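You operate a simulated robot arm through the tools that you are given. There is no shell and no other tool. Be economical: measure what you need, move in short steps, check, and stop when the job is done.

You run a simulated robot arm. Do the job below in one go: nothing can be reset, and whatever is moved stays where it is left.

JOB
Put the grey brush in the shallow white tray. Then close the three-dot catch drawer. Then put the yellow block brush on the top of the short parts bench away on the tool ledge of the trough. Then put the black cloth on the top of the short parts bench away on the top of the one-dot tool shelf. Then fetch the green pad and set it on the three-dot drip tray. Then take the green strainer tube and leave it on the seat of the tipping plate. Then take the one-dot smooth tube and put it on the top of the sample bench. Do these in the order given.

The check looks at the end state, three seconds after you hand in, the way a careful person would. Anything else that was tipped, shoved, dropped, spilled or broken makes it a failure. Flat cloth is picked up by pressing the open fingertips on it (5 to 10 N) and closing them slowly along it; thin cloth reads only 2 to 8 mm in the jaws.

ROBOT AND FRAMES
A 7-joint arm with a fingered hand on a trunk, on a base that drives. Base frame: it is fixed to the floor where the robot stands at the start and does not move with it; the origin is under the middle of the robot, x ahead of it, y to its left, z up; the surface under the hand at the start is at about z = 840. Readings come in mm, rad, newtons and seconds.
With the tool pointing down near the work surface it reaches from about 360 to 840 mm from the robot's upright axis, wherever it stands. Its first joint turns from -2.007 to 2.007 rad. Places, roughly: black cloth (9x7x3 cm) [-5300, 5700, 700]; green pad (8x6x4 cm) [-1100, 9600, 800]; green strainer tube [750, 1250, 1000]; grey brush (8x4x6 cm) [600, -100, 900]; one-dot smooth tube (3x3x12 cm) [-3400, 200, 1000]; seat of the tipping plate [-3400, 100, 900]; shallow white tray (20x16x5 cm) [500, 100, 900]; three-dot catch drawer [-2300, 5800, 400]; three-dot drip tray (15x13x3 cm) [-1200, 9300, 800]; tool ledge of the trough (14x72 cm) [-3680, 1360, 580]; top of the one-dot tool shelf [-1300, 100, 1200]; top of the sample bench [-5200, 4100, 800]; yellow block brush (10x4x6 cm) [-5100, 5700, 700]. Payload 5 kg.
The TCP is the grasp point between the finger pads, 32 mm short of the fingertips. In the tool frame z runs along the fingers and y along their closing line. The gripper opens to 160 mm. The gripper's body begins 89 mm behind the TCP. The gripper is a hand of 4 fingers: y runs from the thumb to the fingers, the wrist lies at [0, 0, -267] in the tool frame.
Orientation is that of the tool frame in the base frame, as a unit quaternion [x, y, z, w]. With the fingers straight down and closing along the base's y, the tool's x points along the base's -x, its y along +y and its z along -z.

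CONTROLS
- The arm moves only by the tool servo_tool. Its argument "steps" is text: rows parted by semicolons, each of 6 numbers parted by spaces: the shift along the base's x, y, z in cm, then the turn, a rotation vector about the base's x, y, z in rad. In form: tx ty tz rx ry rz; .... A call has 1 to 10 rows; each row shifts and turns the commanded pose from where the row before left it. Each row takes 0.2 s and may step no farther than 50 mm and 0.15 rad from the row before; otherwise, the whole call is refused. Where a pose cannot be reached the arm comes as near as it can. A force on the tool above 40 N (or 10 N above the force at the start of the call, whichever is more), or a blocked arm, ends the call early, and 0.2 s more pass. In this call time passes only in rows, and 0.2 s behind the last. The reply holds the time, the measured pose of the TCP, the force on the tool along the base axes, the opening and the grip force, in the units named above and with some noise, with the torque about the TCP (base axes, N m) and any sound that the robot's microphone picked up.
- Cameras (640 x 400 px; columns grow to the right, rows downward): "scene" is now at [17.8, 157.7, 1587.6]; the picture's right is [-0.04, -1.00, 0.00], its down [-0.69, 0.03, -0.72] and it looks along [0.72, -0.03, -0.69] (base axes); focal length 284 px, centre (320, 200). "wrist" rides on the gripper at [80, -4, -114] in the tool frame; the picture's right is [0.05, 1.00, 0.00], its down [-0.82, 0.04, -0.58] and it looks along [-0.58, 0.03, 0.82] (tool axes); focal length 265 px, centre (320, 200). There is no depth. A picture from a camera that has moved, and an enlarged one, comes with that camera's place and axes in the base frame and with its lens. The place of the scene camera against the robot may be out by one fixed shift of up to 12 mm in any direction.
- camera(camera): a new picture of that camera. It takes no simulated time.
- raise_lower(by): slides the trunk up (or, below 0, down) by that many mm; the arm and the scene camera ride with it, the base frame stays. It gives what a move gives, with no picture.
- drive_base(legs): drives the robot by 1 to 6 legs, each [ahead, turn to the left] in mm and rad, along the robot's own axes; the way and the turn of a leg run together, so that a leg with both is an arc; at most 1500 mm and 3.142 rad a leg. The arm and the cameras ride along, it lands a little off, and it stops where it bumps. It gives what a move gives.
- curl_fingers(finger1, finger2, finger3, thumb_bend): sets how far each is bent, from 0 (flat) to 1 (curled in); at 0.3 the hand is open as for a grip, at 0.7 the pads meet at the TCP. One left out holds its place. A second passes; each finger stops where it meets its share of the squeeze, and holds until it gets a number again. It is the only way to open and close the hand. It gives what a move gives, with no picture; readings hold the bend of each and the force on the fingers (four entries, about 0 where the hand has none), thumb and palm.
- aim_head(pan, tilt): turns the head with the scene camera to pan (to the left, within 2.705 rad either way) and tilt (down, from -0.506 to 1.204), counted from straight ahead of the robot. It gives what a move gives.
- zoom(camera, box): a new picture of the part [left, top, right, bottom] of that camera's present view, enlarged. It takes no simulated time.
- hand_in(): hands the job in; it is judged then, once.

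Go step by step. Nothing tells you exact positions but the pictures and the camera data: compare them with the known pose of the tool, close in by small moves and look again before you grip or let go. The budget is 196 turns and 162 pictures, counting those below and the enlarged ones. Unless the task says otherwise, let go and move clear before handing in.

The tools are called as name(argument=value, ...) on one line, values as JSON. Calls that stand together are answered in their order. servo_tool: Moves the arm, as the interface text tells. Its arguments: {"type":"object","properties":{"steps":{"type":"string"}},"required":["steps"]} The other tools are called the same way: raise_lower (by) slides the trunk up or down; curl_fingers (finger1, finger2, finger3, thumb_bend) moves the fingers one by one; drive_base (legs) drives the base; aim_head (pan, tilt) turns the head that bears the scene camera; camera (camera) takes a picture; zoom (camera, box) takes an enlarged picture of a part of a camera's view; hand_in () hands the job in.

At the start:

```text
time: 0.0
position: [597.2, 15.9, 1076.5]
tool_rot: [0.0, 1.0, 0.0, 0.0]
wrist_force: [0.6, 0.0, 0.9]
torque: [-0.03, 0.0, 0.03]
opening: 159.7
gripper_force: 0.0
shape: jaw
bend: [0.3, 0.3, 0.3, 0.3]
finger forces: [0.0, 0.1, 0.0, 0.1, 0.0, 0.0]
trunk travel left (down, up): [-700.0, 290.0]
robot x, y, heading: [-3.6, -2.1, -0.004]
head pan, tilt: [-0.04, 0.763]
```

scene: 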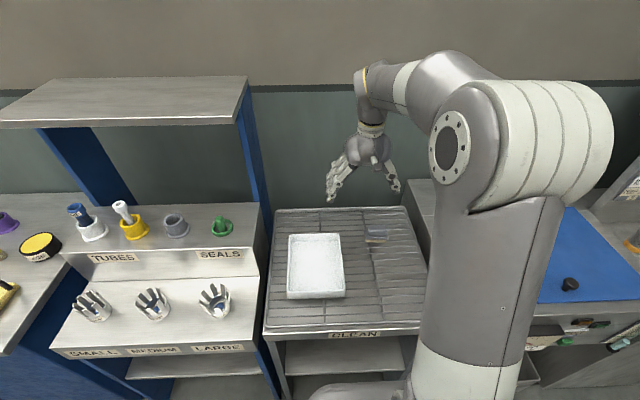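
wrist: 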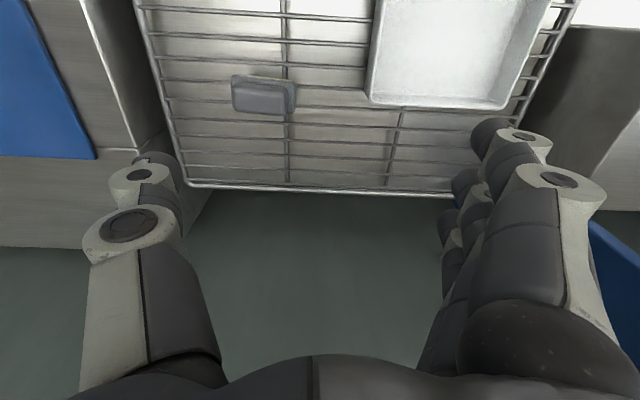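

The grey brush lies on the clean rack near [595,-50], right of the white tray. I'll zoom in to see its size and orientation.

zoom(camera="wrist", box=[200, 40, 360, 140])

zoom(camera="scene", box=[260, 190, 440, 310])

```text
4.00 times, centred on (280, 90) of wrist
camera zoom: at [516.8, 9.6, 1191.0], right [-0.05, 1.0, 0.0], down [0.82, 0.04, 0.58], along [0.58, 0.03, -0.82], focal length 1062 px, centre (480, 640)
```

zoom: 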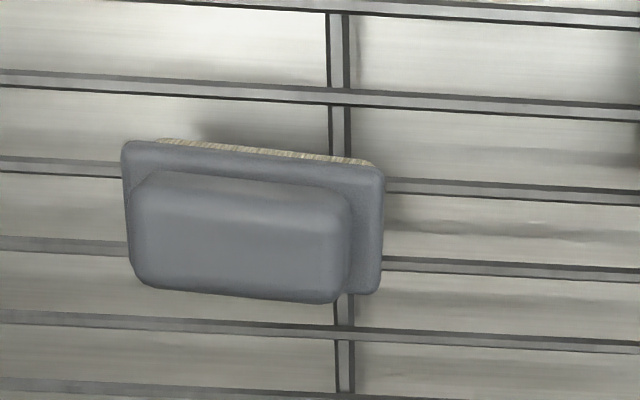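

```text
3.33 times, centred on (350, 250) of scene
camera zoom: at [17.8, 157.7, 1587.6], right [-0.04, -1.0, 0.0], down [-0.69, 0.03, -0.72], along [0.72, -0.03, -0.69], focal length 945 px, centre (220, 33)
```

zoom: 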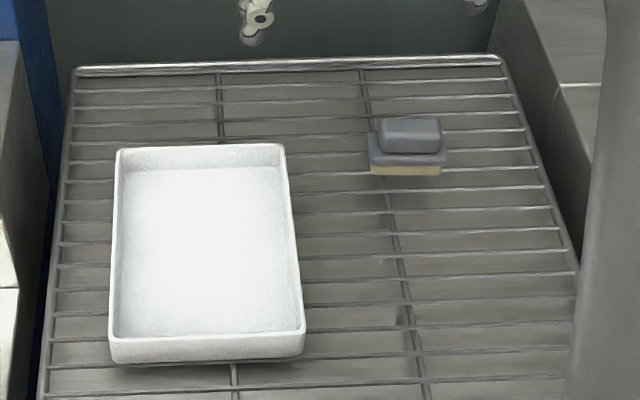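

The brush's long side runs along y, so I'll turn the hand by about 1.5 rad to close along x, over the brush, and then look.

servo_tool(steps="0 -0.7 -0.5 0 0 0.15; 0 -0.7 -0.5 0 0 0.15; 0 -0.7 -0.5 0 0 0.15; 0 -0.7 -0.5 0 0 0.15; 0 -0.7 -0.5 0 0 0.15; 0 -0.7 -0.5 0 0 0.15; 0 -0.7 -0.5 0 0 0.15; 0 -0.7 -0.5 0 0 0.15; 0 -0.7 -0.5 0 0 0.15; 0 -0.7 -0.5 0 0 0.15")

camera(camera="wrist")

camera(camera="scene")

```text
time: 2.4
position: [590.2, -89.2, 1010.5]
tool_rot: [-0.658, 0.751, -0.01, -0.043]
wrist_force: [1.1, 1.0, -0.2]
torque: [-0.04, 0.0, 0.03]
opening: 160.0
gripper_force: 0.2
shape: jaw
bend: [0.3, 0.3, 0.3, 0.3]
finger forces: [0.0, 0.0, 0.1, 0.0, 0.0, 0.0]
trunk travel left (down, up): [-700.0, 290.0]
robot x, y, heading: [-0.3, 1.5, 0.001]
head pan, tilt: [-0.04, 0.763]
stopped in row 10: the arm was blocked; the commanded pose is now the measured one
```

```text
157 pictures are left
camera wrist: at [588.9, -161.4, 1129.7], right [-1.0, 0.08, 0.05], down [0.09, 0.85, 0.51], along [0.0, 0.52, -0.86], focal length 265 px, centre (320, 200)
```

wrist: 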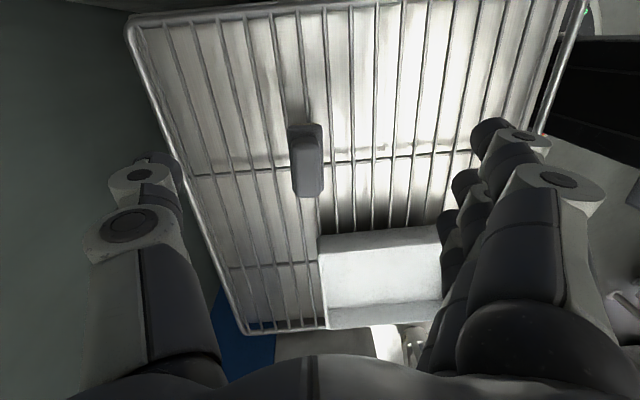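

```text
156 pictures are left
camera scene: at [18.0, 158.9, 1587.5], right [-0.04, -1.0, 0.0], down [-0.69, 0.03, -0.72], along [0.72, -0.03, -0.69], focal length 284 px, centre (320, 200)
```

scene: 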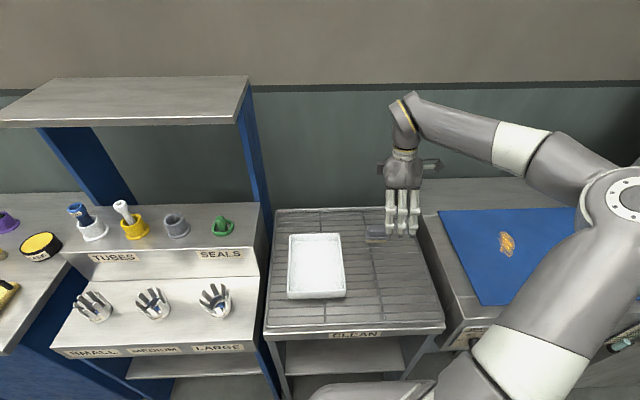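

The hand is nearly turned but tilted a few hundredths and offset; brush is at about [600,-50]. I'll straighten and centre it above the brush.

servo_tool(steps="0.3 1 0 0.024 -0.017 0; 0.3 1 0 0.024 -0.017 0; 0.4 1.9 0 0.024 -0.017 0")

camera(camera="wrist")

```text
time: 3.2
position: [599.6, -50.0, 1009.8]
tool_rot: [-0.659, 0.752, 0.001, 0.0]
wrist_force: [-0.3, -0.4, 0.3]
torque: [-0.04, 0.01, 0.01]
opening: 159.7
gripper_force: 0.0
shape: jaw
bend: [0.3, 0.3, 0.3, 0.3]
finger forces: [0.1, 0.0, 0.0, 0.0, 0.0, 0.0]
trunk travel left (down, up): [-700.0, 290.0]
robot x, y, heading: [0.8, -2.7, 0.0]
head pan, tilt: [-0.04, 0.763]
```

```text
155 pictures are left
camera wrist: at [593.1, -131.9, 1123.6], right [-1.0, 0.08, 0.0], down [0.07, 0.81, 0.58], along [0.05, 0.58, -0.82], focal length 265 px, centre (320, 200)
```

wrist: 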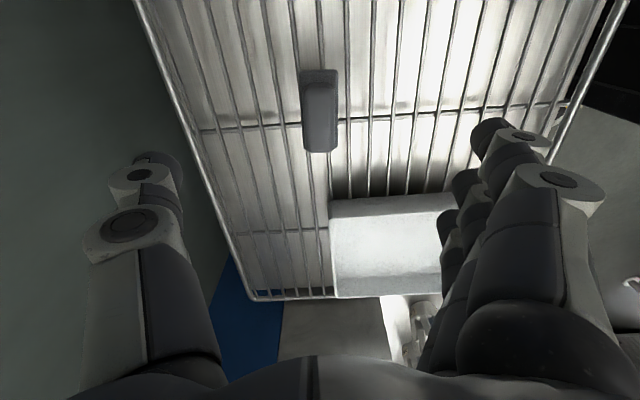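

Aligned. Descending above the brush and checking the height again.

servo_tool(steps="0 0 -3 0 0 0; 0 0 -3 0 0 0; 0 0 -3 0 0 0")

camera(camera="wrist")

zoom(camera="scene", box=[330, 160, 450, 260])

```text
time: 4.0
position: [601.0, -50.7, 918.0]
tool_rot: [-0.658, 0.753, 0.001, 0.0]
wrist_force: [0.4, -0.7, -0.3]
torque: [0.02, 0.0, -0.04]
opening: 160.0
gripper_force: 0.0
shape: jaw
bend: [0.3, 0.3, 0.3, 0.3]
finger forces: [0.0, 0.0, 0.1, 0.0, 0.1, 0.0]
trunk travel left (down, up): [-700.0, 290.0]
robot x, y, heading: [3.7, -0.1, 0.003]
head pan, tilt: [-0.04, 0.763]
```

```text
154 pictures are left
camera wrist: at [593.2, -131.9, 1033.2], right [-1.0, 0.08, 0.0], down [0.07, 0.81, 0.58], along [0.05, 0.58, -0.82], focal length 265 px, centre (320, 200)
```

wrist: 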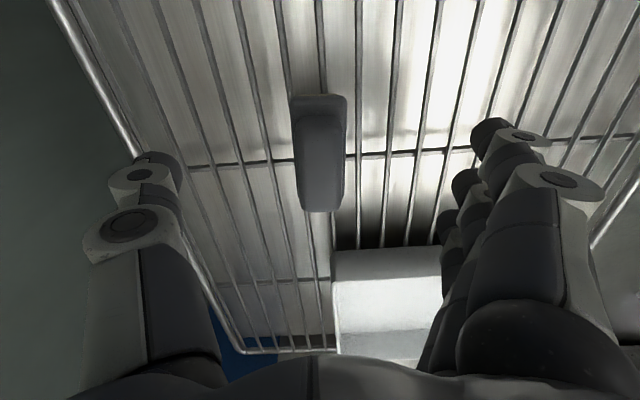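

```text
4.00 times, centred on (390, 210) of scene
camera zoom: at [17.9, 157.5, 1587.6], right [-0.04, -1.0, 0.0], down [-0.69, 0.03, -0.72], along [0.72, -0.03, -0.69], focal length 1134 px, centre (40, 160)
```

zoom: 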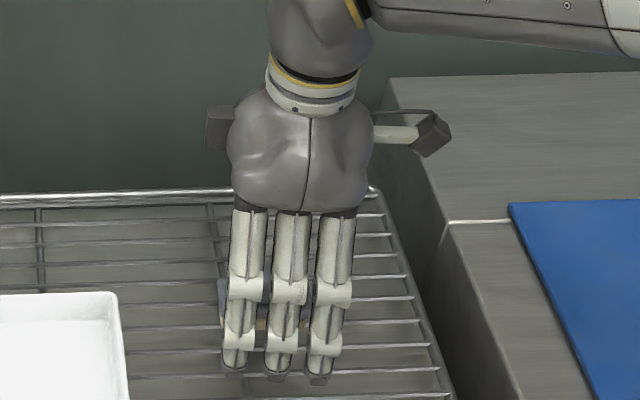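

Brush centre is at about [600,-55]. Lowering to grip height and closing.

servo_tool(steps="0 -0.4 -2 0 0 0; 0 0 -1.5 0 0 0")

curl_fingers(finger1=0.7, finger2=0.7, finger3=0.7, thumb_bend=0.7)

camera(camera="wrist")

```text
time: 4.6
position: [600.5, -55.1, 886.2]
tool_rot: [-0.659, 0.752, 0.001, 0.0]
wrist_force: [-0.5, 0.1, 0.4]
torque: [0.01, 0.0, -0.01]
opening: 159.9
gripper_force: 0.1
shape: jaw
bend: [0.3, 0.3, 0.3, 0.3]
finger forces: [0.0, 0.0, 0.0, 0.0, 0.0, 0.0]
trunk travel left (down, up): [-700.0, 290.0]
robot x, y, heading: [1.0, -0.7, -0.001]
head pan, tilt: [-0.04, 0.763]
```

```text
time: 5.6
position: [599.4, -53.8, 885.9]
tool_rot: [-0.659, 0.752, 0.002, 0.0]
wrist_force: [-0.2, -0.3, -0.1]
torque: [0.02, -0.03, -0.03]
opening: 46.6
gripper_force: 18.4
shape: fingers
bend: [0.65, 0.64, 0.64, 0.65]
finger forces: [5.9, 6.1, 6.4, 0.0, 18.5, 0.1]
trunk travel left (down, up): [-700.0, 290.0]
robot x, y, heading: [-2.0, -1.7, -0.004]
head pan, tilt: [-0.04, 0.763]
```

```text
152 pictures are left
camera wrist: at [593.0, -136.3, 999.0], right [-1.0, 0.08, 0.0], down [0.07, 0.81, 0.58], along [0.05, 0.58, -0.82], focal length 265 px, centre (320, 200)
```

wrist: 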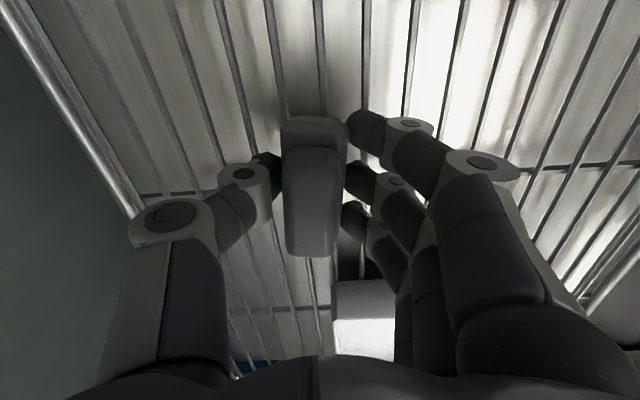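

Good grip on the handle. Lifting and carrying to above the tray centre (~[507,151]).

servo_tool(steps="0 0 2 0 0 0; 0 0 4 0 0 0; 0 0 4 0 0 0; -1.6 3.4 0 0 0 0; -1.6 3.4 0 0 0 0; -1.6 3.4 0 0 0 0; -1.6 3.4 0 0 0 0; -1.6 3.4 0 0 0 0; -1.4 3.5 0 0 0 0")

camera(camera="wrist")

camera(camera="scene")

```text
time: 7.6
position: [505.1, 152.7, 985.2]
tool_rot: [-0.66, 0.752, 0.001, 0.001]
wrist_force: [-0.6, -0.2, -0.5]
torque: [-0.01, -0.01, -0.05]
opening: 46.2
gripper_force: 17.9
shape: fingers
bend: [0.65, 0.64, 0.64, 0.65]
finger forces: [5.9, 6.1, 6.3, 0.1, 18.3, 0.0]
trunk travel left (down, up): [-700.0, 290.0]
robot x, y, heading: [-5.0, 0.6, 0.0]
head pan, tilt: [-0.04, 0.763]
```

```text
151 pictures are left
camera wrist: at [498.5, 70.5, 1099.2], right [-1.0, 0.08, 0.0], down [0.07, 0.81, 0.58], along [0.05, 0.58, -0.82], focal length 265 px, centre (320, 200)
```

wrist: 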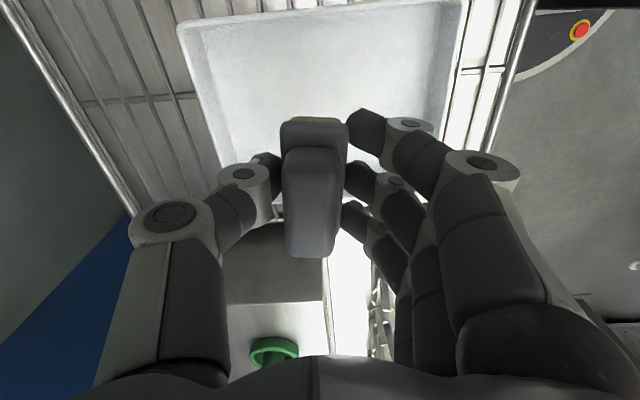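

```text
150 pictures are left
camera scene: at [17.6, 158.6, 1587.5], right [-0.04, -1.0, 0.0], down [-0.69, 0.03, -0.72], along [0.72, -0.03, -0.69], focal length 284 px, centre (320, 200)
```

scene: 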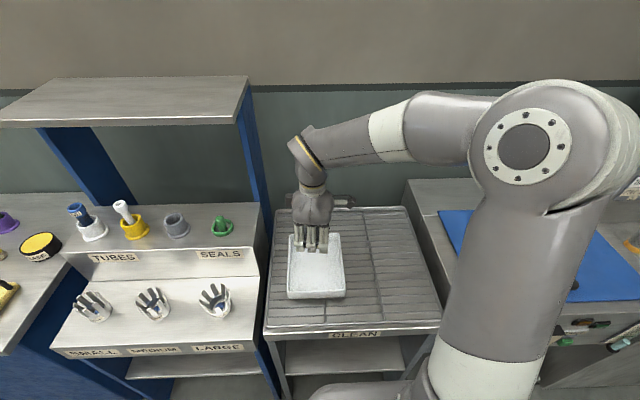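

The brush is centred over the tray. Lowering to touch.

servo_tool(steps="0 0 -3 0 0 0; 0 0 -3 0 0 0; 0 0 -1.5 0 0 0; 0 0 -0.5 0 0 0; 0 0 -0.5 0 0 0")

camera(camera="wrist")

```text
time: 8.8
position: [505.5, 150.5, 899.3]
tool_rot: [-0.659, 0.752, 0.001, 0.0]
wrist_force: [0.5, 0.8, -0.6]
torque: [0.0, -0.03, -0.02]
opening: 46.1
gripper_force: 18.2
shape: fingers
bend: [0.65, 0.64, 0.64, 0.65]
finger forces: [5.8, 6.2, 6.3, 0.1, 18.2, 0.0]
trunk travel left (down, up): [-700.0, 290.0]
robot x, y, heading: [-0.9, -0.5, -0.003]
head pan, tilt: [-0.04, 0.763]
```

```text
149 pictures are left
camera wrist: at [499.3, 68.5, 1013.2], right [-1.0, 0.08, 0.0], down [0.07, 0.81, 0.58], along [0.05, 0.58, -0.82], focal length 265 px, centre (320, 200)
```

wrist: 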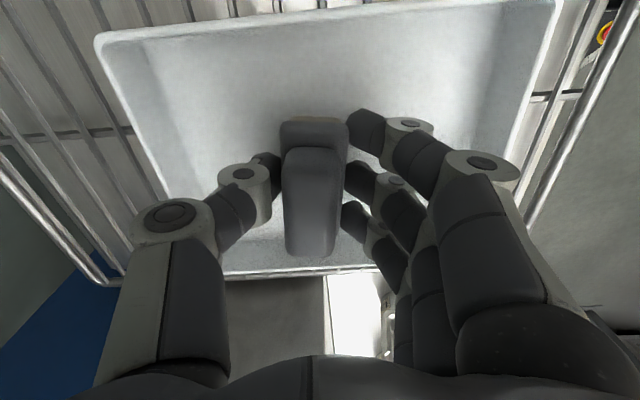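

servo_tool(steps="0 -0.5 -0.3 0 0 0; 0 0 -0.3 0 0 0; 0 0 -0.3 0 0 0; 0 0 -0.3 0 0 0")

```text
time: 9.8
position: [504.4, 145.8, 889.0]
tool_rot: [-0.66, 0.752, 0.001, 0.001]
wrist_force: [0.2, 0.2, 3.0]
torque: [-0.01, -0.1, 0.0]
opening: 46.3
gripper_force: 19.6
shape: fingers
bend: [0.65, 0.64, 0.64, 0.65]
finger forces: [6.2, 6.5, 6.8, 0.0, 19.0, 0.0]
trunk travel left (down, up): [-700.0, 290.0]
robot x, y, heading: [-0.7, 1.4, -0.001]
head pan, tilt: [-0.04, 0.763]
```

It touches the tray floor (3 N). Opening partly and lifting out.

curl_fingers(finger1=0.52, finger2=0.52, finger3=0.52, thumb_bend=0.52)

servo_tool(steps="0 0 3 0 0 0; 0 0 4 0 0 0; 0 0 4 0 0 0; 0 0 4 0 0 0")

camera(camera="wrist")

```text
time: 10.8
position: [504.5, 145.1, 888.8]
tool_rot: [-0.66, 0.751, 0.001, 0.0]
wrist_force: [-0.8, 0.3, -0.3]
torque: [-0.01, 0.0, 0.0]
opening: 82.7
gripper_force: 0.0
shape: fingers
bend: [0.52, 0.52, 0.52, 0.52]
finger forces: [0.0, 0.0, 0.1, 0.0, 0.0, 0.0]
trunk travel left (down, up): [-700.0, 290.0]
robot x, y, heading: [1.6, 2.4, -0.002]
head pan, tilt: [-0.04, 0.763]
```

```text
time: 11.8
position: [506.6, 147.7, 1039.0]
tool_rot: [-0.66, 0.752, 0.001, 0.0]
wrist_force: [0.6, 0.2, 0.1]
torque: [0.0, 0.02, -0.01]
opening: 82.6
gripper_force: 0.1
shape: fingers
bend: [0.52, 0.52, 0.52, 0.52]
finger forces: [0.1, 0.1, 0.0, 0.0, 0.0, 0.1]
trunk travel left (down, up): [-700.0, 290.0]
robot x, y, heading: [0.7, -1.0, -0.001]
head pan, tilt: [-0.04, 0.763]
```

```text
148 pictures are left
camera wrist: at [499.2, 65.6, 1153.2], right [-1.0, 0.08, 0.0], down [0.07, 0.81, 0.58], along [0.04, 0.58, -0.82], focal length 265 px, centre (320, 200)
```

wrist: 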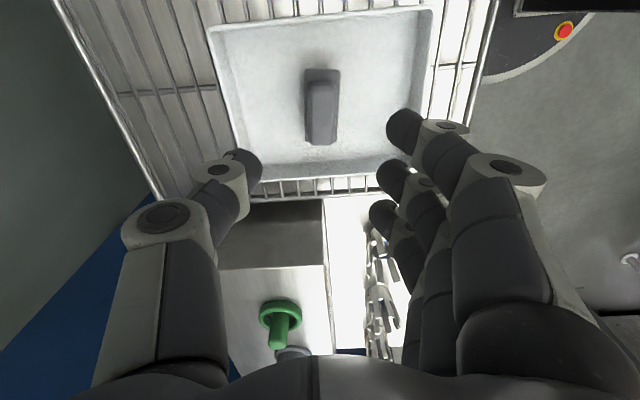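

The brush sits in the tray. Now I'll lift the arm up and in, and look around for the way to the drawer.

servo_tool(steps="-2 -2 4 0 0 -0.15; -2 -2 4 0 0 -0.15; -2 -2 4 0 0 -0.15; -1 -2 4 0 0 -0.15; -1 -2 4 0 0 -0.15; 0 -2 4 0 0 -0.15; 0 -2 2 0 0 -0.15; 0 0 0 0 0 -0.15; 0 0 0 0 0 -0.12; 0 0 0 0 0 -0.12")

aim_head(pan=1.5, tilt=0.2)

camera(camera="scene")

aim_head(pan=2.7, tilt=0.2)

camera(camera="scene")

```text
time: 14.0
position: [425.2, 5.9, 1299.5]
tool_rot: [0.002, 1.0, 0.001, 0.001]
wrist_force: [-0.4, 0.8, 0.1]
torque: [-0.02, 0.02, 0.03]
opening: 82.9
gripper_force: 0.0
shape: fingers
bend: [0.52, 0.52, 0.52, 0.52]
finger forces: [0.0, 0.0, 0.0, 0.1, 0.0, 0.0]
trunk travel left (down, up): [-700.0, 290.0]
robot x, y, heading: [-2.5, 3.6, -0.002]
head pan, tilt: [-0.04, 0.763]
```

```text
time: 15.6
position: [425.1, 5.5, 1298.3]
tool_rot: [0.0, 1.0, 0.001, 0.001]
wrist_force: [0.0, 0.0, 0.4]
torque: [-0.03, 0.01, 0.02]
opening: 82.7
gripper_force: 0.2
shape: fingers
bend: [0.52, 0.52, 0.52, 0.52]
finger forces: [0.0, 0.0, 0.1, 0.0, 0.0, 0.0]
trunk travel left (down, up): [-700.0, 290.0]
robot x, y, heading: [-0.8, 0.1, 0.003]
head pan, tilt: [1.499, 0.201]
```

```text
147 pictures are left
camera scene: at [-58.0, 253.9, 1638.2], right [1.0, -0.07, 0.0], down [-0.01, -0.2, -0.98], along [0.07, 0.98, -0.2], focal length 284 px, centre (320, 200)
```

scene: 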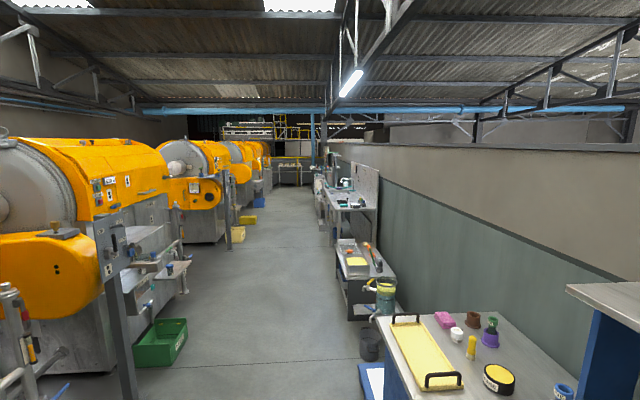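

```text
time: 17.0
position: [426.0, 5.2, 1298.4]
tool_rot: [0.001, 1.0, 0.0, 0.001]
wrist_force: [-0.5, 0.4, -0.9]
torque: [0.0, 0.01, 0.01]
opening: 83.1
gripper_force: 0.1
shape: fingers
bend: [0.52, 0.52, 0.52, 0.52]
finger forces: [0.0, 0.1, 0.0, 0.0, 0.0, 0.0]
trunk travel left (down, up): [-700.0, 290.0]
robot x, y, heading: [0.7, -1.4, 0.004]
head pan, tilt: [2.7, 0.201]
```

```text
146 pictures are left
camera scene: at [-148.9, 200.8, 1638.3], right [0.43, 0.9, 0.0], down [0.18, -0.09, -0.98], along [-0.89, 0.42, -0.2], focal length 284 px, centre (320, 200)
```

scene: 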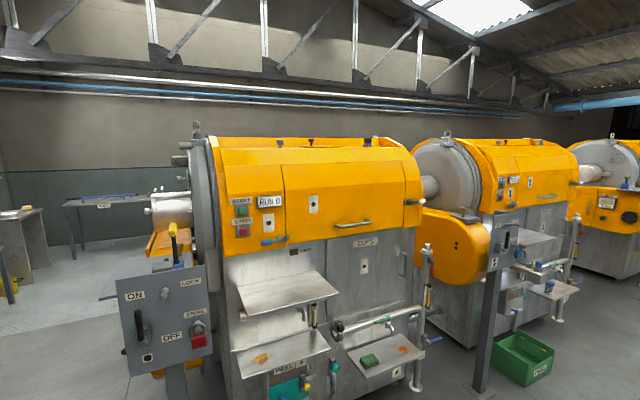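

There's a clear corridor along +y between x≈-1000 and 400. I'll back up a little, turn left and drive up to y≈4000.

drive_base(legs=[[-280, 0], [0, 1.571], [1500, 0], [1500, 0], [1000, 0]])

aim_head(pan=0.7, tilt=0.35)

camera(camera="scene")

```text
time: 41.7
position: [-301.9, 4443.0, 1299.0]
tool_rot: [0.715, -0.699, -0.002, 0.0]
wrist_force: [-0.7, 0.4, -0.2]
torque: [0.02, 0.02, -0.02]
opening: 83.1
gripper_force: 0.1
shape: fingers
bend: [0.52, 0.52, 0.52, 0.52]
finger forces: [0.0, 0.0, 0.1, 0.0, 0.1, 0.0]
trunk travel left (down, up): [-700.0, 290.0]
robot x, y, heading: [-287.3, 4019.2, 1.591]
head pan, tilt: [2.7, 0.201]
```

```text
time: 43.7
position: [-302.2, 4441.3, 1298.5]
tool_rot: [0.714, -0.7, -0.002, 0.0]
wrist_force: [0.6, -0.2, 0.0]
torque: [0.02, -0.02, 0.0]
opening: 83.1
gripper_force: 0.1
shape: fingers
bend: [0.52, 0.52, 0.52, 0.52]
finger forces: [0.1, 0.1, 0.0, 0.1, 0.1, 0.0]
trunk travel left (down, up): [-700.0, 290.0]
robot x, y, heading: [-288.8, 4015.0, 1.589]
head pan, tilt: [0.7, 0.351]
```

```text
145 pictures are left
camera scene: at [-509.1, 4027.7, 1624.2], right [0.75, 0.66, 0.0], down [0.23, -0.26, -0.94], along [-0.62, 0.7, -0.34], focal length 284 px, centre (320, 200)
```

scene: 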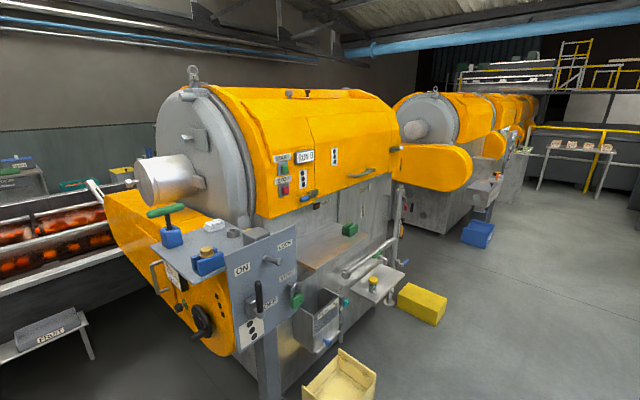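

That is the three-dot machine; the drawer (at x=-2300, y=5800) must be on its far end or back. I'll drive on to y≈6800 and look left.

drive_base(legs=[[1400, 0], [1400, 0]])

aim_head(pan=2.0, tilt=0.35)

camera(camera="scene")

```text
time: 57.2
position: [-387.7, 7241.2, 1298.1]
tool_rot: [0.717, -0.698, -0.001, 0.0]
wrist_force: [-0.1, -0.4, -0.6]
torque: [-0.01, -0.01, -0.02]
opening: 82.9
gripper_force: 0.0
shape: fingers
bend: [0.52, 0.52, 0.52, 0.52]
finger forces: [0.0, 0.0, 0.0, 0.0, 0.0, 0.0]
trunk travel left (down, up): [-700.0, 290.0]
robot x, y, heading: [-373.7, 6816.1, 1.6]
head pan, tilt: [0.7, 0.351]
```

```text
time: 58.7
position: [-387.8, 7239.4, 1299.1]
tool_rot: [0.717, -0.697, -0.001, 0.0]
wrist_force: [0.0, -0.3, -0.5]
torque: [-0.02, 0.04, -0.01]
opening: 83.1
gripper_force: 0.0
shape: fingers
bend: [0.52, 0.52, 0.52, 0.52]
finger forces: [0.1, 0.0, 0.1, 0.0, 0.1, 0.1]
trunk travel left (down, up): [-700.0, 290.0]
robot x, y, heading: [-370.4, 6817.4, 1.597]
head pan, tilt: [2.0, 0.351]
```

```text
144 pictures are left
camera scene: at [-612.9, 6713.9, 1624.2], right [-0.44, 0.9, 0.0], down [0.31, 0.15, -0.94], along [-0.84, -0.42, -0.34], focal length 284 px, centre (320, 200)
```

scene: 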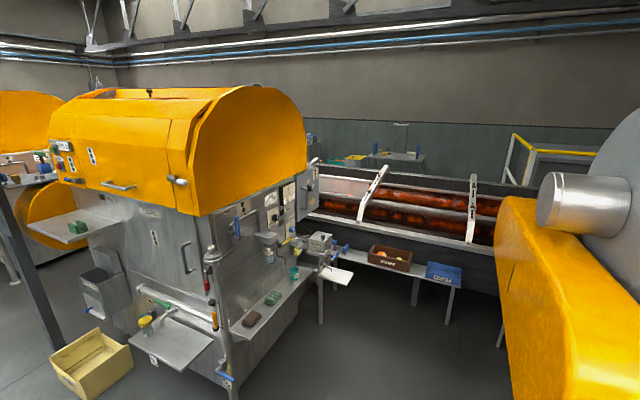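

zoom(camera="scene", box=[200, 160, 380, 340])

```text
2.22 times, centred on (290, 250) of scene
camera zoom: at [-612.9, 6713.9, 1624.2], right [-0.44, 0.9, 0.0], down [0.31, 0.15, -0.94], along [-0.84, -0.42, -0.34], focal length 630 px, centre (387, 89)
```

zoom: 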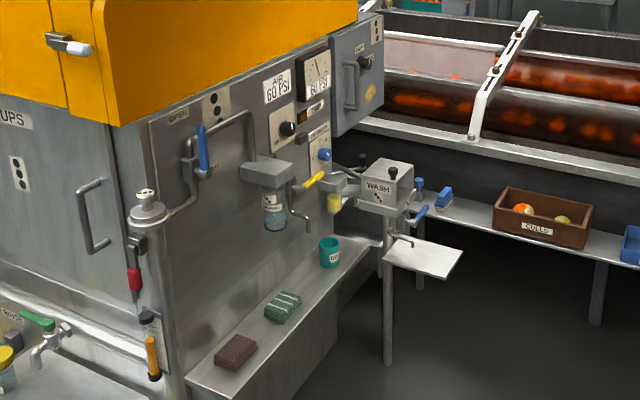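

aim_head(pan=1.3, tilt=0.5)

camera(camera="scene")

```text
time: 59.8
position: [-388.4, 7241.2, 1298.4]
tool_rot: [0.717, -0.697, -0.001, 0.001]
wrist_force: [0.9, 0.0, 0.1]
torque: [0.04, 0.01, 0.0]
opening: 82.6
gripper_force: 0.1
shape: fingers
bend: [0.52, 0.52, 0.52, 0.52]
finger forces: [0.1, 0.0, 0.0, 0.1, 0.0, 0.1]
trunk travel left (down, up): [-700.0, 290.0]
robot x, y, heading: [-370.4, 6814.3, 1.6]
head pan, tilt: [1.3, 0.499]
```

```text
142 pictures are left
camera scene: at [-617.8, 6776.8, 1610.6], right [0.24, 0.97, 0.0], down [0.46, -0.11, -0.88], along [-0.85, 0.21, -0.48], focal length 284 px, centre (320, 200)
```

scene: 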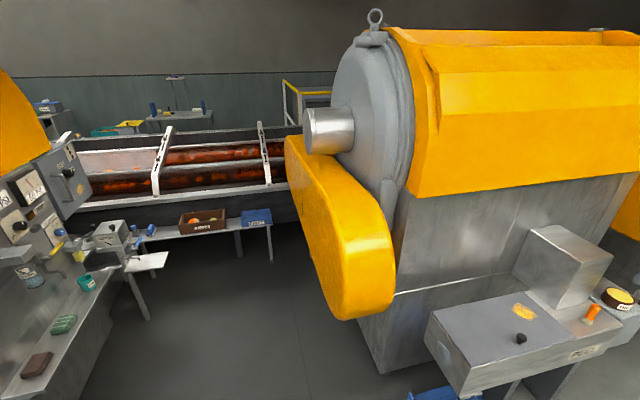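

The gap between the machines is about 1.1 m wide. I'll drive into it a little way and look for the drawer beneath the end shelf.

drive_base(legs=[[0, 1.79], [900, 0]])

aim_head(pan=0.7, tilt=0.6)

camera(camera="scene")

```text
time: 68.7
position: [-1655.2, 6512.2, 1298.3]
tool_rot: [0.994, 0.112, 0.0, 0.001]
wrist_force: [-0.3, 0.0, 0.5]
torque: [0.0, 0.01, 0.0]
opening: 82.8
gripper_force: 0.0
shape: fingers
bend: [0.52, 0.52, 0.52, 0.52]
finger forces: [0.1, 0.0, 0.0, 0.1, 0.0, 0.0]
trunk travel left (down, up): [-700.0, 290.0]
robot x, y, heading: [-1243.1, 6613.5, -2.916]
head pan, tilt: [1.3, 0.499]
```

```text
time: 69.7
position: [-1654.9, 6512.5, 1298.8]
tool_rot: [0.994, 0.113, -0.001, 0.002]
wrist_force: [0.1, -2.0, 0.5]
torque: [0.0, -0.02, -0.03]
opening: 82.8
gripper_force: 0.1
shape: fingers
bend: [0.52, 0.52, 0.52, 0.52]
finger forces: [0.0, 0.0, 0.0, 0.0, 0.0, 0.1]
trunk travel left (down, up): [-700.0, 290.0]
robot x, y, heading: [-1239.7, 6616.0, -2.916]
head pan, tilt: [0.7, 0.6]
```

```text
141 pictures are left
camera scene: at [-1205.9, 6407.7, 1601.5], right [-0.8, 0.6, 0.0], down [0.34, 0.45, -0.83], along [-0.5, -0.66, -0.56], focal length 284 px, centre (320, 200)
```

scene: 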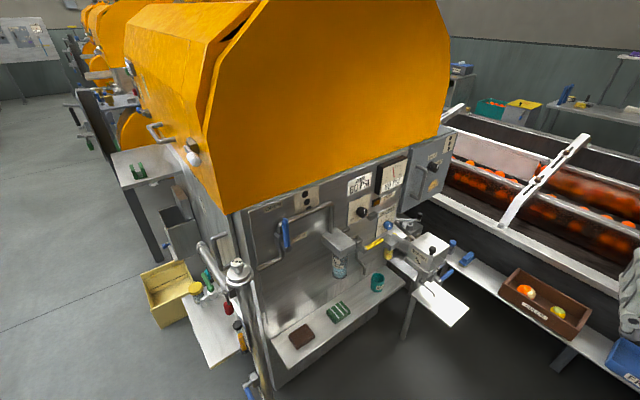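

zoom(camera="scene", box=[340, 200, 480, 350])

```text
2.67 times, centred on (410, 275) of scene
camera zoom: at [-1205.9, 6407.7, 1601.5], right [-0.8, 0.6, 0.0], down [0.34, 0.45, -0.83], along [-0.5, -0.66, -0.56], focal length 756 px, centre (80, 0)
```

zoom: 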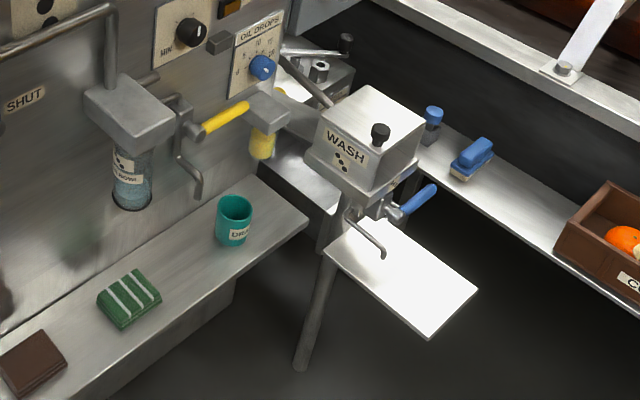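

drive_base(legs=[[350, -0.22], [150, 0]])

aim_head(pan=0.6, tilt=0.85)

camera(camera="scene")

```text
time: 73.0
position: [-2170.7, 6562.1, 1298.8]
tool_rot: [1.0, 0.003, 0.001, 0.001]
wrist_force: [-0.4, -0.6, 0.9]
torque: [-0.03, -0.03, -0.02]
opening: 83.0
gripper_force: 0.1
shape: fingers
bend: [0.52, 0.52, 0.52, 0.52]
finger forces: [0.0, 0.0, 0.0, 0.1, 0.0, 0.0]
trunk travel left (down, up): [-700.0, 290.0]
robot x, y, heading: [-1740.8, 6571.4, -3.13]
head pan, tilt: [0.7, 0.6]
```

```text
time: 73.8
position: [-2169.1, 6563.2, 1297.9]
tool_rot: [1.0, 0.002, -0.001, 0.0]
wrist_force: [0.3, -0.3, 0.7]
torque: [-0.01, 0.01, -0.04]
opening: 82.7
gripper_force: 0.0
shape: fingers
bend: [0.52, 0.52, 0.52, 0.52]
finger forces: [0.0, 0.1, 0.1, 0.1, 0.0, 0.1]
trunk travel left (down, up): [-700.0, 290.0]
robot x, y, heading: [-1742.6, 6570.2, -3.129]
head pan, tilt: [0.6, 0.85]
```

```text
139 pictures are left
camera scene: at [-1751.6, 6374.0, 1580.6], right [-0.57, 0.82, 0.0], down [0.62, 0.43, -0.66], along [-0.54, -0.38, -0.75], focal length 284 px, centre (320, 200)
```

scene: 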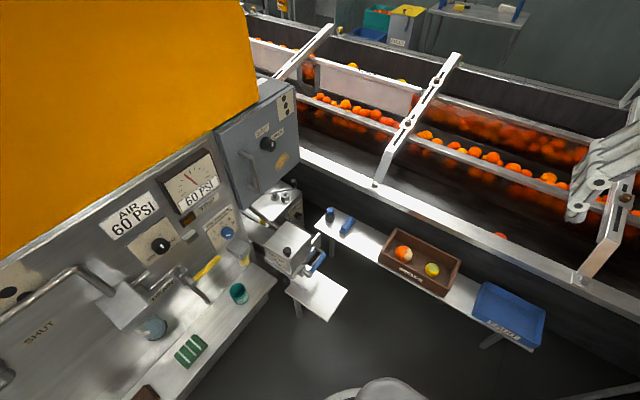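

zoom(camera="scene", box=[220, 170, 370, 320])

```text
2.67 times, centred on (295, 245) of scene
camera zoom: at [-1751.6, 6374.0, 1580.6], right [-0.57, 0.82, 0.0], down [0.62, 0.43, -0.66], along [-0.54, -0.38, -0.75], focal length 756 px, centre (387, 80)
```

zoom: 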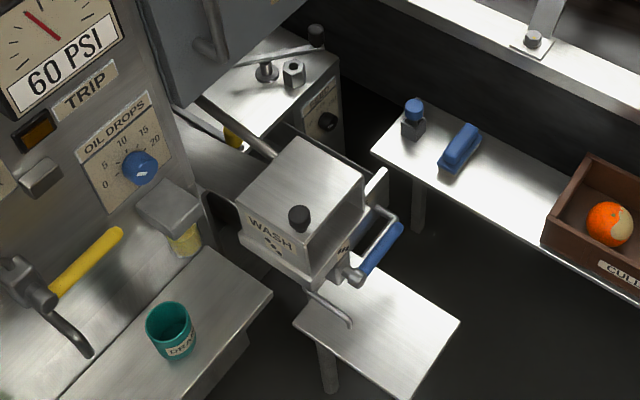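

drive_base(legs=[[300, 0]])

aim_head(pan=1.1, tilt=0.9)

zoom(camera="scene", box=[220, 60, 540, 320])

```text
time: 75.8
position: [-2471.7, 6561.1, 1297.9]
tool_rot: [1.0, 0.001, 0.0, 0.001]
wrist_force: [-1.3, 1.1, -0.2]
torque: [0.04, -0.02, 0.01]
opening: 83.0
gripper_force: 0.0
shape: fingers
bend: [0.52, 0.52, 0.52, 0.52]
finger forces: [0.0, 0.0, 0.1, 0.1, 0.1, 0.0]
trunk travel left (down, up): [-700.0, 290.0]
robot x, y, heading: [-2046.2, 6572.2, -3.137]
head pan, tilt: [0.6, 0.85]
```

```text
time: 76.8
position: [-2473.8, 6562.1, 1299.7]
tool_rot: [1.0, 0.001, -0.001, 0.001]
wrist_force: [-0.1, 0.7, -0.5]
torque: [0.01, 0.0, -0.03]
opening: 82.7
gripper_force: 0.0
shape: fingers
bend: [0.52, 0.52, 0.52, 0.52]
finger forces: [0.0, 0.1, 0.0, 0.0, 0.0, 0.0]
trunk travel left (down, up): [-700.0, 290.0]
robot x, y, heading: [-2049.3, 6570.4, -3.135]
head pan, tilt: [1.1, 0.901]
```

```text
1.54 times, centred on (380, 190) of scene
camera zoom: at [-2024.4, 6349.1, 1576.7], right [-0.89, 0.45, 0.0], down [0.35, 0.7, -0.62], along [-0.28, -0.55, -0.78], focal length 436 px, centre (228, 215)
```

zoom: 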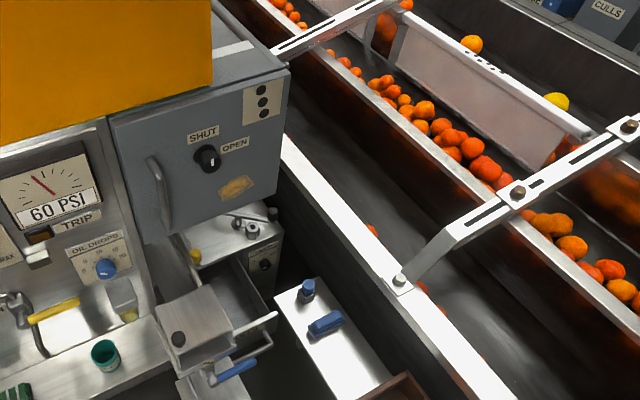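

The three-dot drawer is open, behind the WASH box, pulled out along +y with a handle on its front. I'll turn the robot to face it and use the wrist camera to measure it.

drive_base(legs=[[0, 1.15]])

camera(camera="wrist")

aim_head(pan=0.1, tilt=0.9)

camera(camera="scene")

```text
time: 80.0
position: [-2210.6, 6176.3, 1298.3]
tool_rot: [0.836, 0.548, -0.001, 0.001]
wrist_force: [0.1, 0.3, -0.1]
torque: [0.01, 0.01, -0.03]
opening: 83.0
gripper_force: 0.0
shape: fingers
bend: [0.52, 0.52, 0.52, 0.52]
finger forces: [0.1, 0.0, 0.0, 0.1, 0.0, 0.1]
trunk travel left (down, up): [-700.0, 290.0]
robot x, y, heading: [-2050.7, 6563.6, -1.979]
head pan, tilt: [1.1, 0.901]
```

```text
136 pictures are left
camera wrist: at [-2183.1, 6250.2, 1412.4], right [0.94, -0.35, 0.0], down [-0.29, -0.76, 0.58], along [-0.2, -0.54, -0.82], focal length 265 px, centre (320, 200)
```

wrist: 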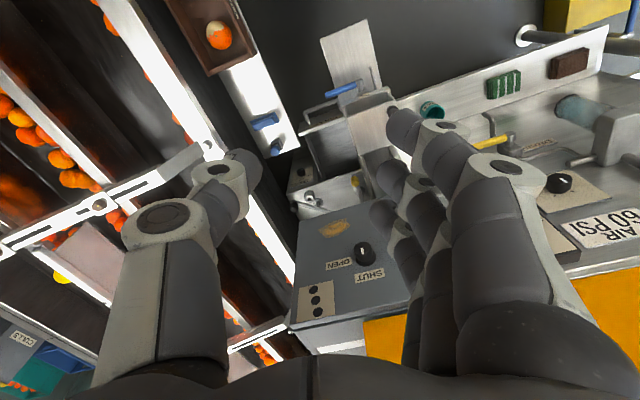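

```text
time: 81.3
position: [-2210.8, 6176.7, 1298.2]
tool_rot: [0.836, 0.548, 0.0, 0.002]
wrist_force: [-0.6, 1.3, -0.3]
torque: [0.03, -0.01, 0.0]
opening: 82.9
gripper_force: 0.0
shape: fingers
bend: [0.52, 0.52, 0.52, 0.52]
finger forces: [0.0, 0.0, 0.1, 0.0, 0.0, 0.0]
trunk travel left (down, up): [-700.0, 290.0]
robot x, y, heading: [-2047.7, 6568.8, -1.974]
head pan, tilt: [0.099, 0.901]
```

```text
135 pictures are left
camera scene: at [-1906.4, 6493.9, 1576.7], right [-0.95, 0.3, 0.0], down [0.24, 0.75, -0.62], along [-0.19, -0.59, -0.78], focal length 284 px, centre (320, 200)
```

scene: 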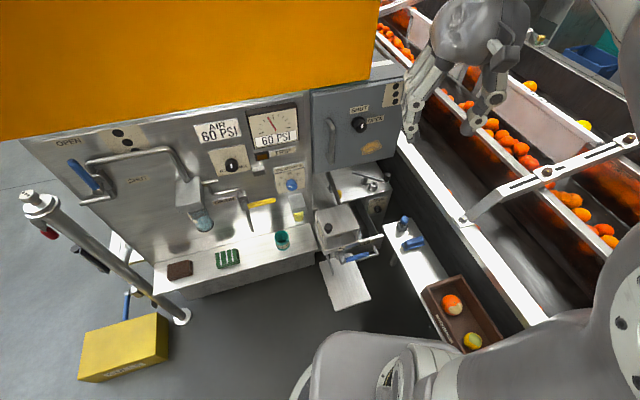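

zoom(camera="wrist", box=[240, 60, 400, 220])

zoom(camera="scene", box=[290, 140, 450, 320])

```text
2.50 times, centred on (320, 140) of wrist
camera zoom: at [-2183.2, 6250.2, 1412.4], right [0.94, -0.35, 0.0], down [-0.29, -0.76, 0.58], along [-0.2, -0.54, -0.82], focal length 664 px, centre (320, 350)
```

zoom: 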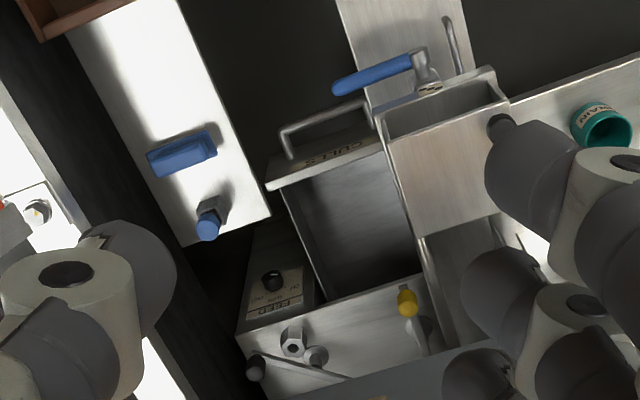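

```text
2.22 times, centred on (370, 230) of scene
camera zoom: at [-1906.4, 6493.9, 1576.7], right [-0.95, 0.3, 0.0], down [0.24, 0.75, -0.62], along [-0.19, -0.59, -0.78], focal length 630 px, centre (209, 133)
```

zoom: 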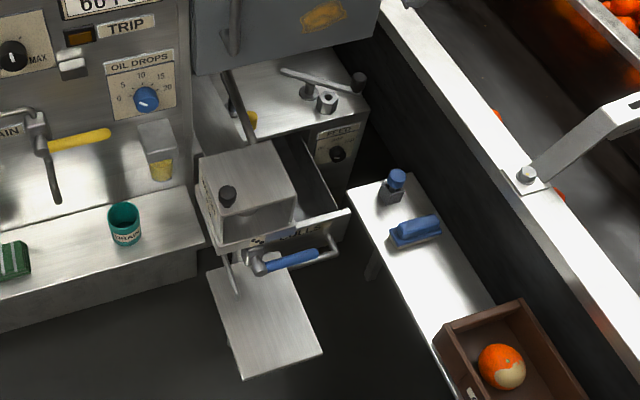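

The drawer lip is near y≈5940, z≈485, x -2382…-2200, with its handle at y≈6006. The housing front is at y≈5800. I'll make a fist, tilt the tool slightly, and come down at x≈-2310 in front of the handle.

servo_tool(steps="-2.5 -0.3 0 0 0 0.1; -2.5 -0.3 0 0 0 0.1; -2.5 -0.3 0 0 0 0.1; -2.5 -0.3 0 0 0 0.11; 0 0 0 -0.1 0 0; 0 0 0 -0.1 0 0; 0 0 0 -0.1 0 0; 0 0 0 -0.1 0 0")

curl_fingers(finger1=0.7, finger2=0.7, finger3=0.7, thumb_bend=0.7)

raise_lower(by=-300)

camera(camera="wrist")

camera(camera="scene")

```text
time: 83.1
position: [-2311.5, 6165.3, 1298.4]
tool_rot: [0.693, 0.692, -0.142, 0.141]
wrist_force: [0.3, 0.0, 0.5]
torque: [-0.01, -0.02, -0.03]
opening: 82.7
gripper_force: 0.1
shape: fingers
bend: [0.52, 0.52, 0.52, 0.52]
finger forces: [0.0, 0.1, 0.1, 0.0, 0.0, 0.1]
trunk travel left (down, up): [-700.0, 290.0]
robot x, y, heading: [-2047.3, 6571.2, -1.982]
head pan, tilt: [0.099, 0.901]
```

```text
time: 84.1
position: [-2311.2, 6164.0, 1298.8]
tool_rot: [0.693, 0.693, -0.14, 0.141]
wrist_force: [0.3, 0.1, 0.0]
torque: [0.0, -0.01, 0.01]
opening: 23.7
gripper_force: 0.1
shape: fingers
bend: [0.7, 0.7, 0.7, 0.7]
finger forces: [0.1, 0.0, 0.0, 0.1, 0.1, 0.0]
trunk travel left (down, up): [-700.0, 290.0]
robot x, y, heading: [-2047.3, 6571.1, -1.98]
head pan, tilt: [0.099, 0.901]
```

```text
time: 87.1
position: [-2311.6, 6162.8, 995.5]
tool_rot: [0.693, 0.694, -0.136, 0.14]
wrist_force: [-0.2, -0.3, 0.9]
torque: [-0.01, -0.03, 0.0]
opening: 24.0
gripper_force: 0.2
shape: fingers
bend: [0.7, 0.7, 0.7, 0.7]
finger forces: [0.1, 0.1, 0.0, 0.0, 0.0, 0.1]
trunk travel left (down, up): [-400.0, 590.0]
robot x, y, heading: [-2047.0, 6571.2, -1.978]
head pan, tilt: [0.099, 0.901]
```

```text
132 pictures are left
camera wrist: at [-2316.2, 6279.3, 1070.3], right [1.0, 0.05, -0.01], down [0.04, -0.53, 0.85], along [0.03, -0.85, -0.53], focal length 265 px, centre (320, 200)
```

wrist: 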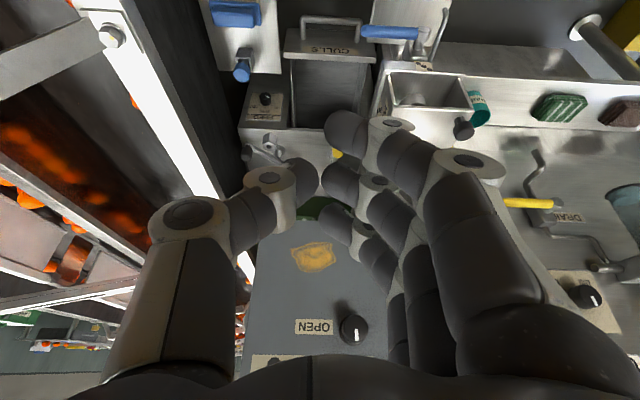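

```text
131 pictures are left
camera scene: at [-1906.6, 6493.9, 1277.3], right [-0.95, 0.3, 0.0], down [0.24, 0.75, -0.62], along [-0.19, -0.59, -0.78], focal length 284 px, centre (320, 200)
```

scene: 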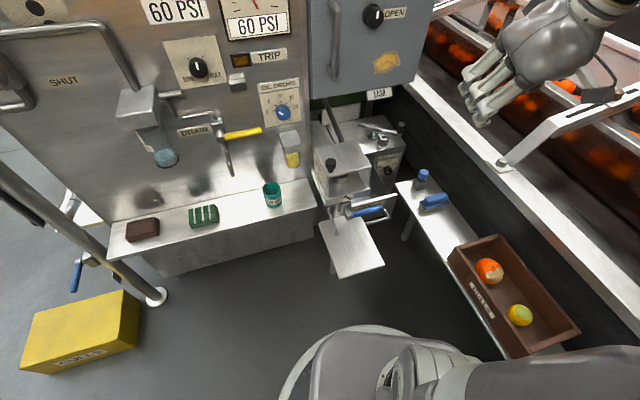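

The wrist view shows handle x from about -2352 to -2217. I'll shift to x≈-2320, y≈6125 and lower further.

servo_tool(steps="-0.9 -1.9 0 0 0 0; 0 -1.9 0 0 0 0")

raise_lower(by=-300)

camera(camera="wrist")

camera(camera="scene")

```text
time: 87.7
position: [-2320.0, 6124.6, 998.8]
tool_rot: [0.693, 0.693, -0.142, 0.141]
wrist_force: [0.5, -0.1, -0.1]
torque: [0.02, 0.02, -0.01]
opening: 23.9
gripper_force: 0.0
shape: fingers
bend: [0.7, 0.7, 0.7, 0.7]
finger forces: [0.0, 0.0, 0.1, 0.0, 0.0, 0.1]
trunk travel left (down, up): [-400.0, 590.0]
robot x, y, heading: [-2045.4, 6571.1, -1.982]
head pan, tilt: [0.099, 0.901]
```

```text
time: 90.7
position: [-2319.6, 6125.0, 698.4]
tool_rot: [0.693, 0.693, -0.14, 0.142]
wrist_force: [-0.1, -0.4, 0.2]
torque: [0.01, -0.01, 0.0]
opening: 23.5
gripper_force: 0.0
shape: fingers
bend: [0.7, 0.7, 0.7, 0.7]
finger forces: [0.0, 0.0, 0.1, 0.0, 0.1, 0.0]
trunk travel left (down, up): [-100.0, 890.0]
robot x, y, heading: [-2047.2, 6569.5, -1.984]
head pan, tilt: [0.099, 0.901]
```

```text
130 pictures are left
camera wrist: at [-2324.0, 6242.6, 771.6], right [1.0, 0.05, -0.02], down [0.04, -0.53, 0.85], along [0.03, -0.85, -0.53], focal length 265 px, centre (320, 200)
```

wrist: 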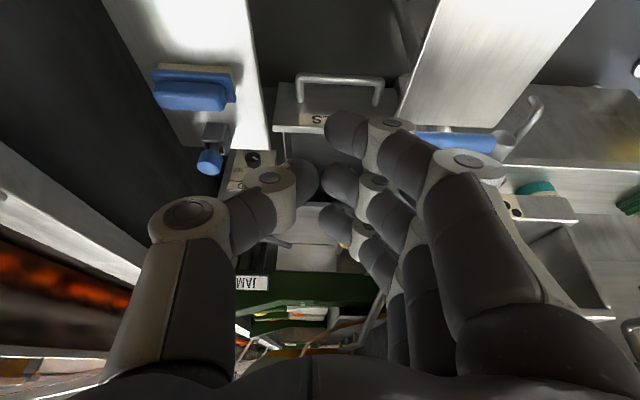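

```text
129 pictures are left
camera scene: at [-1906.6, 6493.9, 976.7], right [-0.95, 0.3, 0.0], down [0.24, 0.75, -0.62], along [-0.19, -0.59, -0.78], focal length 284 px, centre (320, 200)
```

scene: 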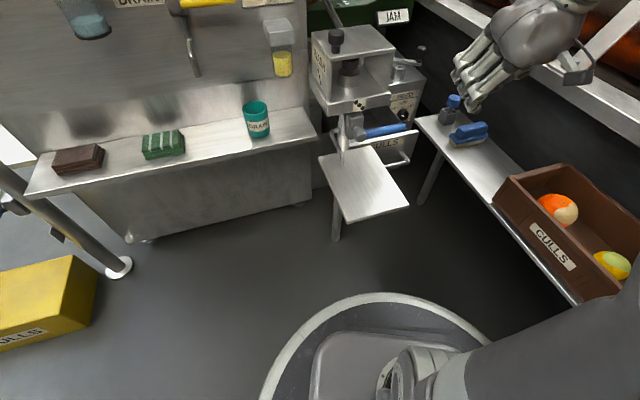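

The lever tip (≈[-2244,6072,602]) is close, so I'll reduce the tilt to 0.2 and descend in front of it, just ahead of the drawer lip, at x≈-2328.

servo_tool(steps="-0.8 -3 0 0.1 0 0; 0 -3 0 0.1 0 0; 0 -3 0 0 0 0; 0 -2.5 0 0 0 0")

camera(camera="wrist")

camera(camera="scene")

```text
time: 91.7
position: [-2328.6, 6007.8, 699.2]
tool_rot: [0.703, 0.704, -0.071, 0.072]
wrist_force: [0.2, -0.7, 0.0]
torque: [0.0, -0.02, -0.02]
opening: 23.6
gripper_force: 0.1
shape: fingers
bend: [0.7, 0.7, 0.7, 0.7]
finger forces: [0.0, 0.1, 0.0, 0.0, 0.0, 0.0]
trunk travel left (down, up): [-100.0, 890.0]
robot x, y, heading: [-2043.9, 6567.6, -1.978]
head pan, tilt: [0.099, 0.901]
```

```text
128 pictures are left
camera wrist: at [-2332.4, 6109.3, 794.8], right [1.0, 0.05, -0.01], down [0.04, -0.68, 0.73], along [0.03, -0.73, -0.68], focal length 265 px, centre (320, 200)
```

wrist: 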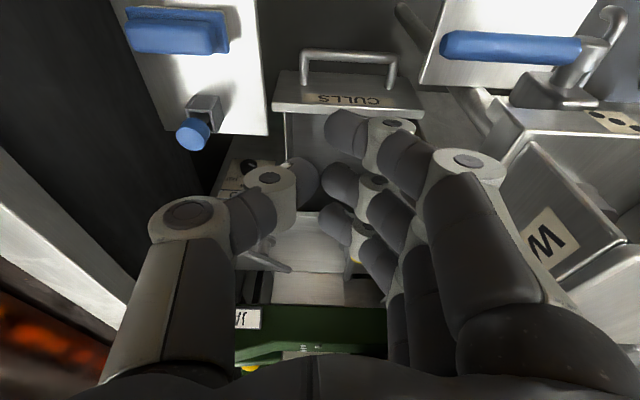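

```text
127 pictures are left
camera scene: at [-1906.5, 6494.1, 976.7], right [-0.95, 0.3, 0.0], down [0.24, 0.75, -0.62], along [-0.19, -0.59, -0.78], focal length 284 px, centre (320, 200)
```

scene: 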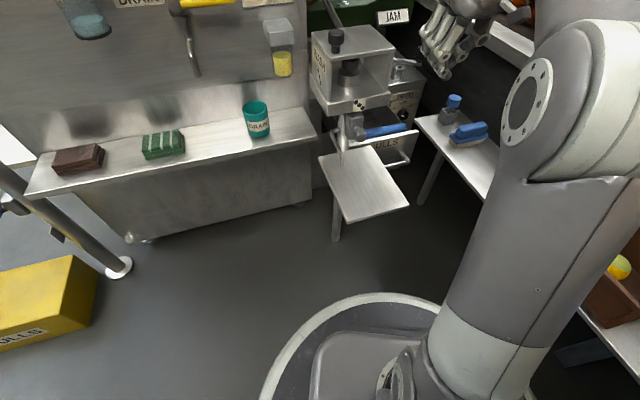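

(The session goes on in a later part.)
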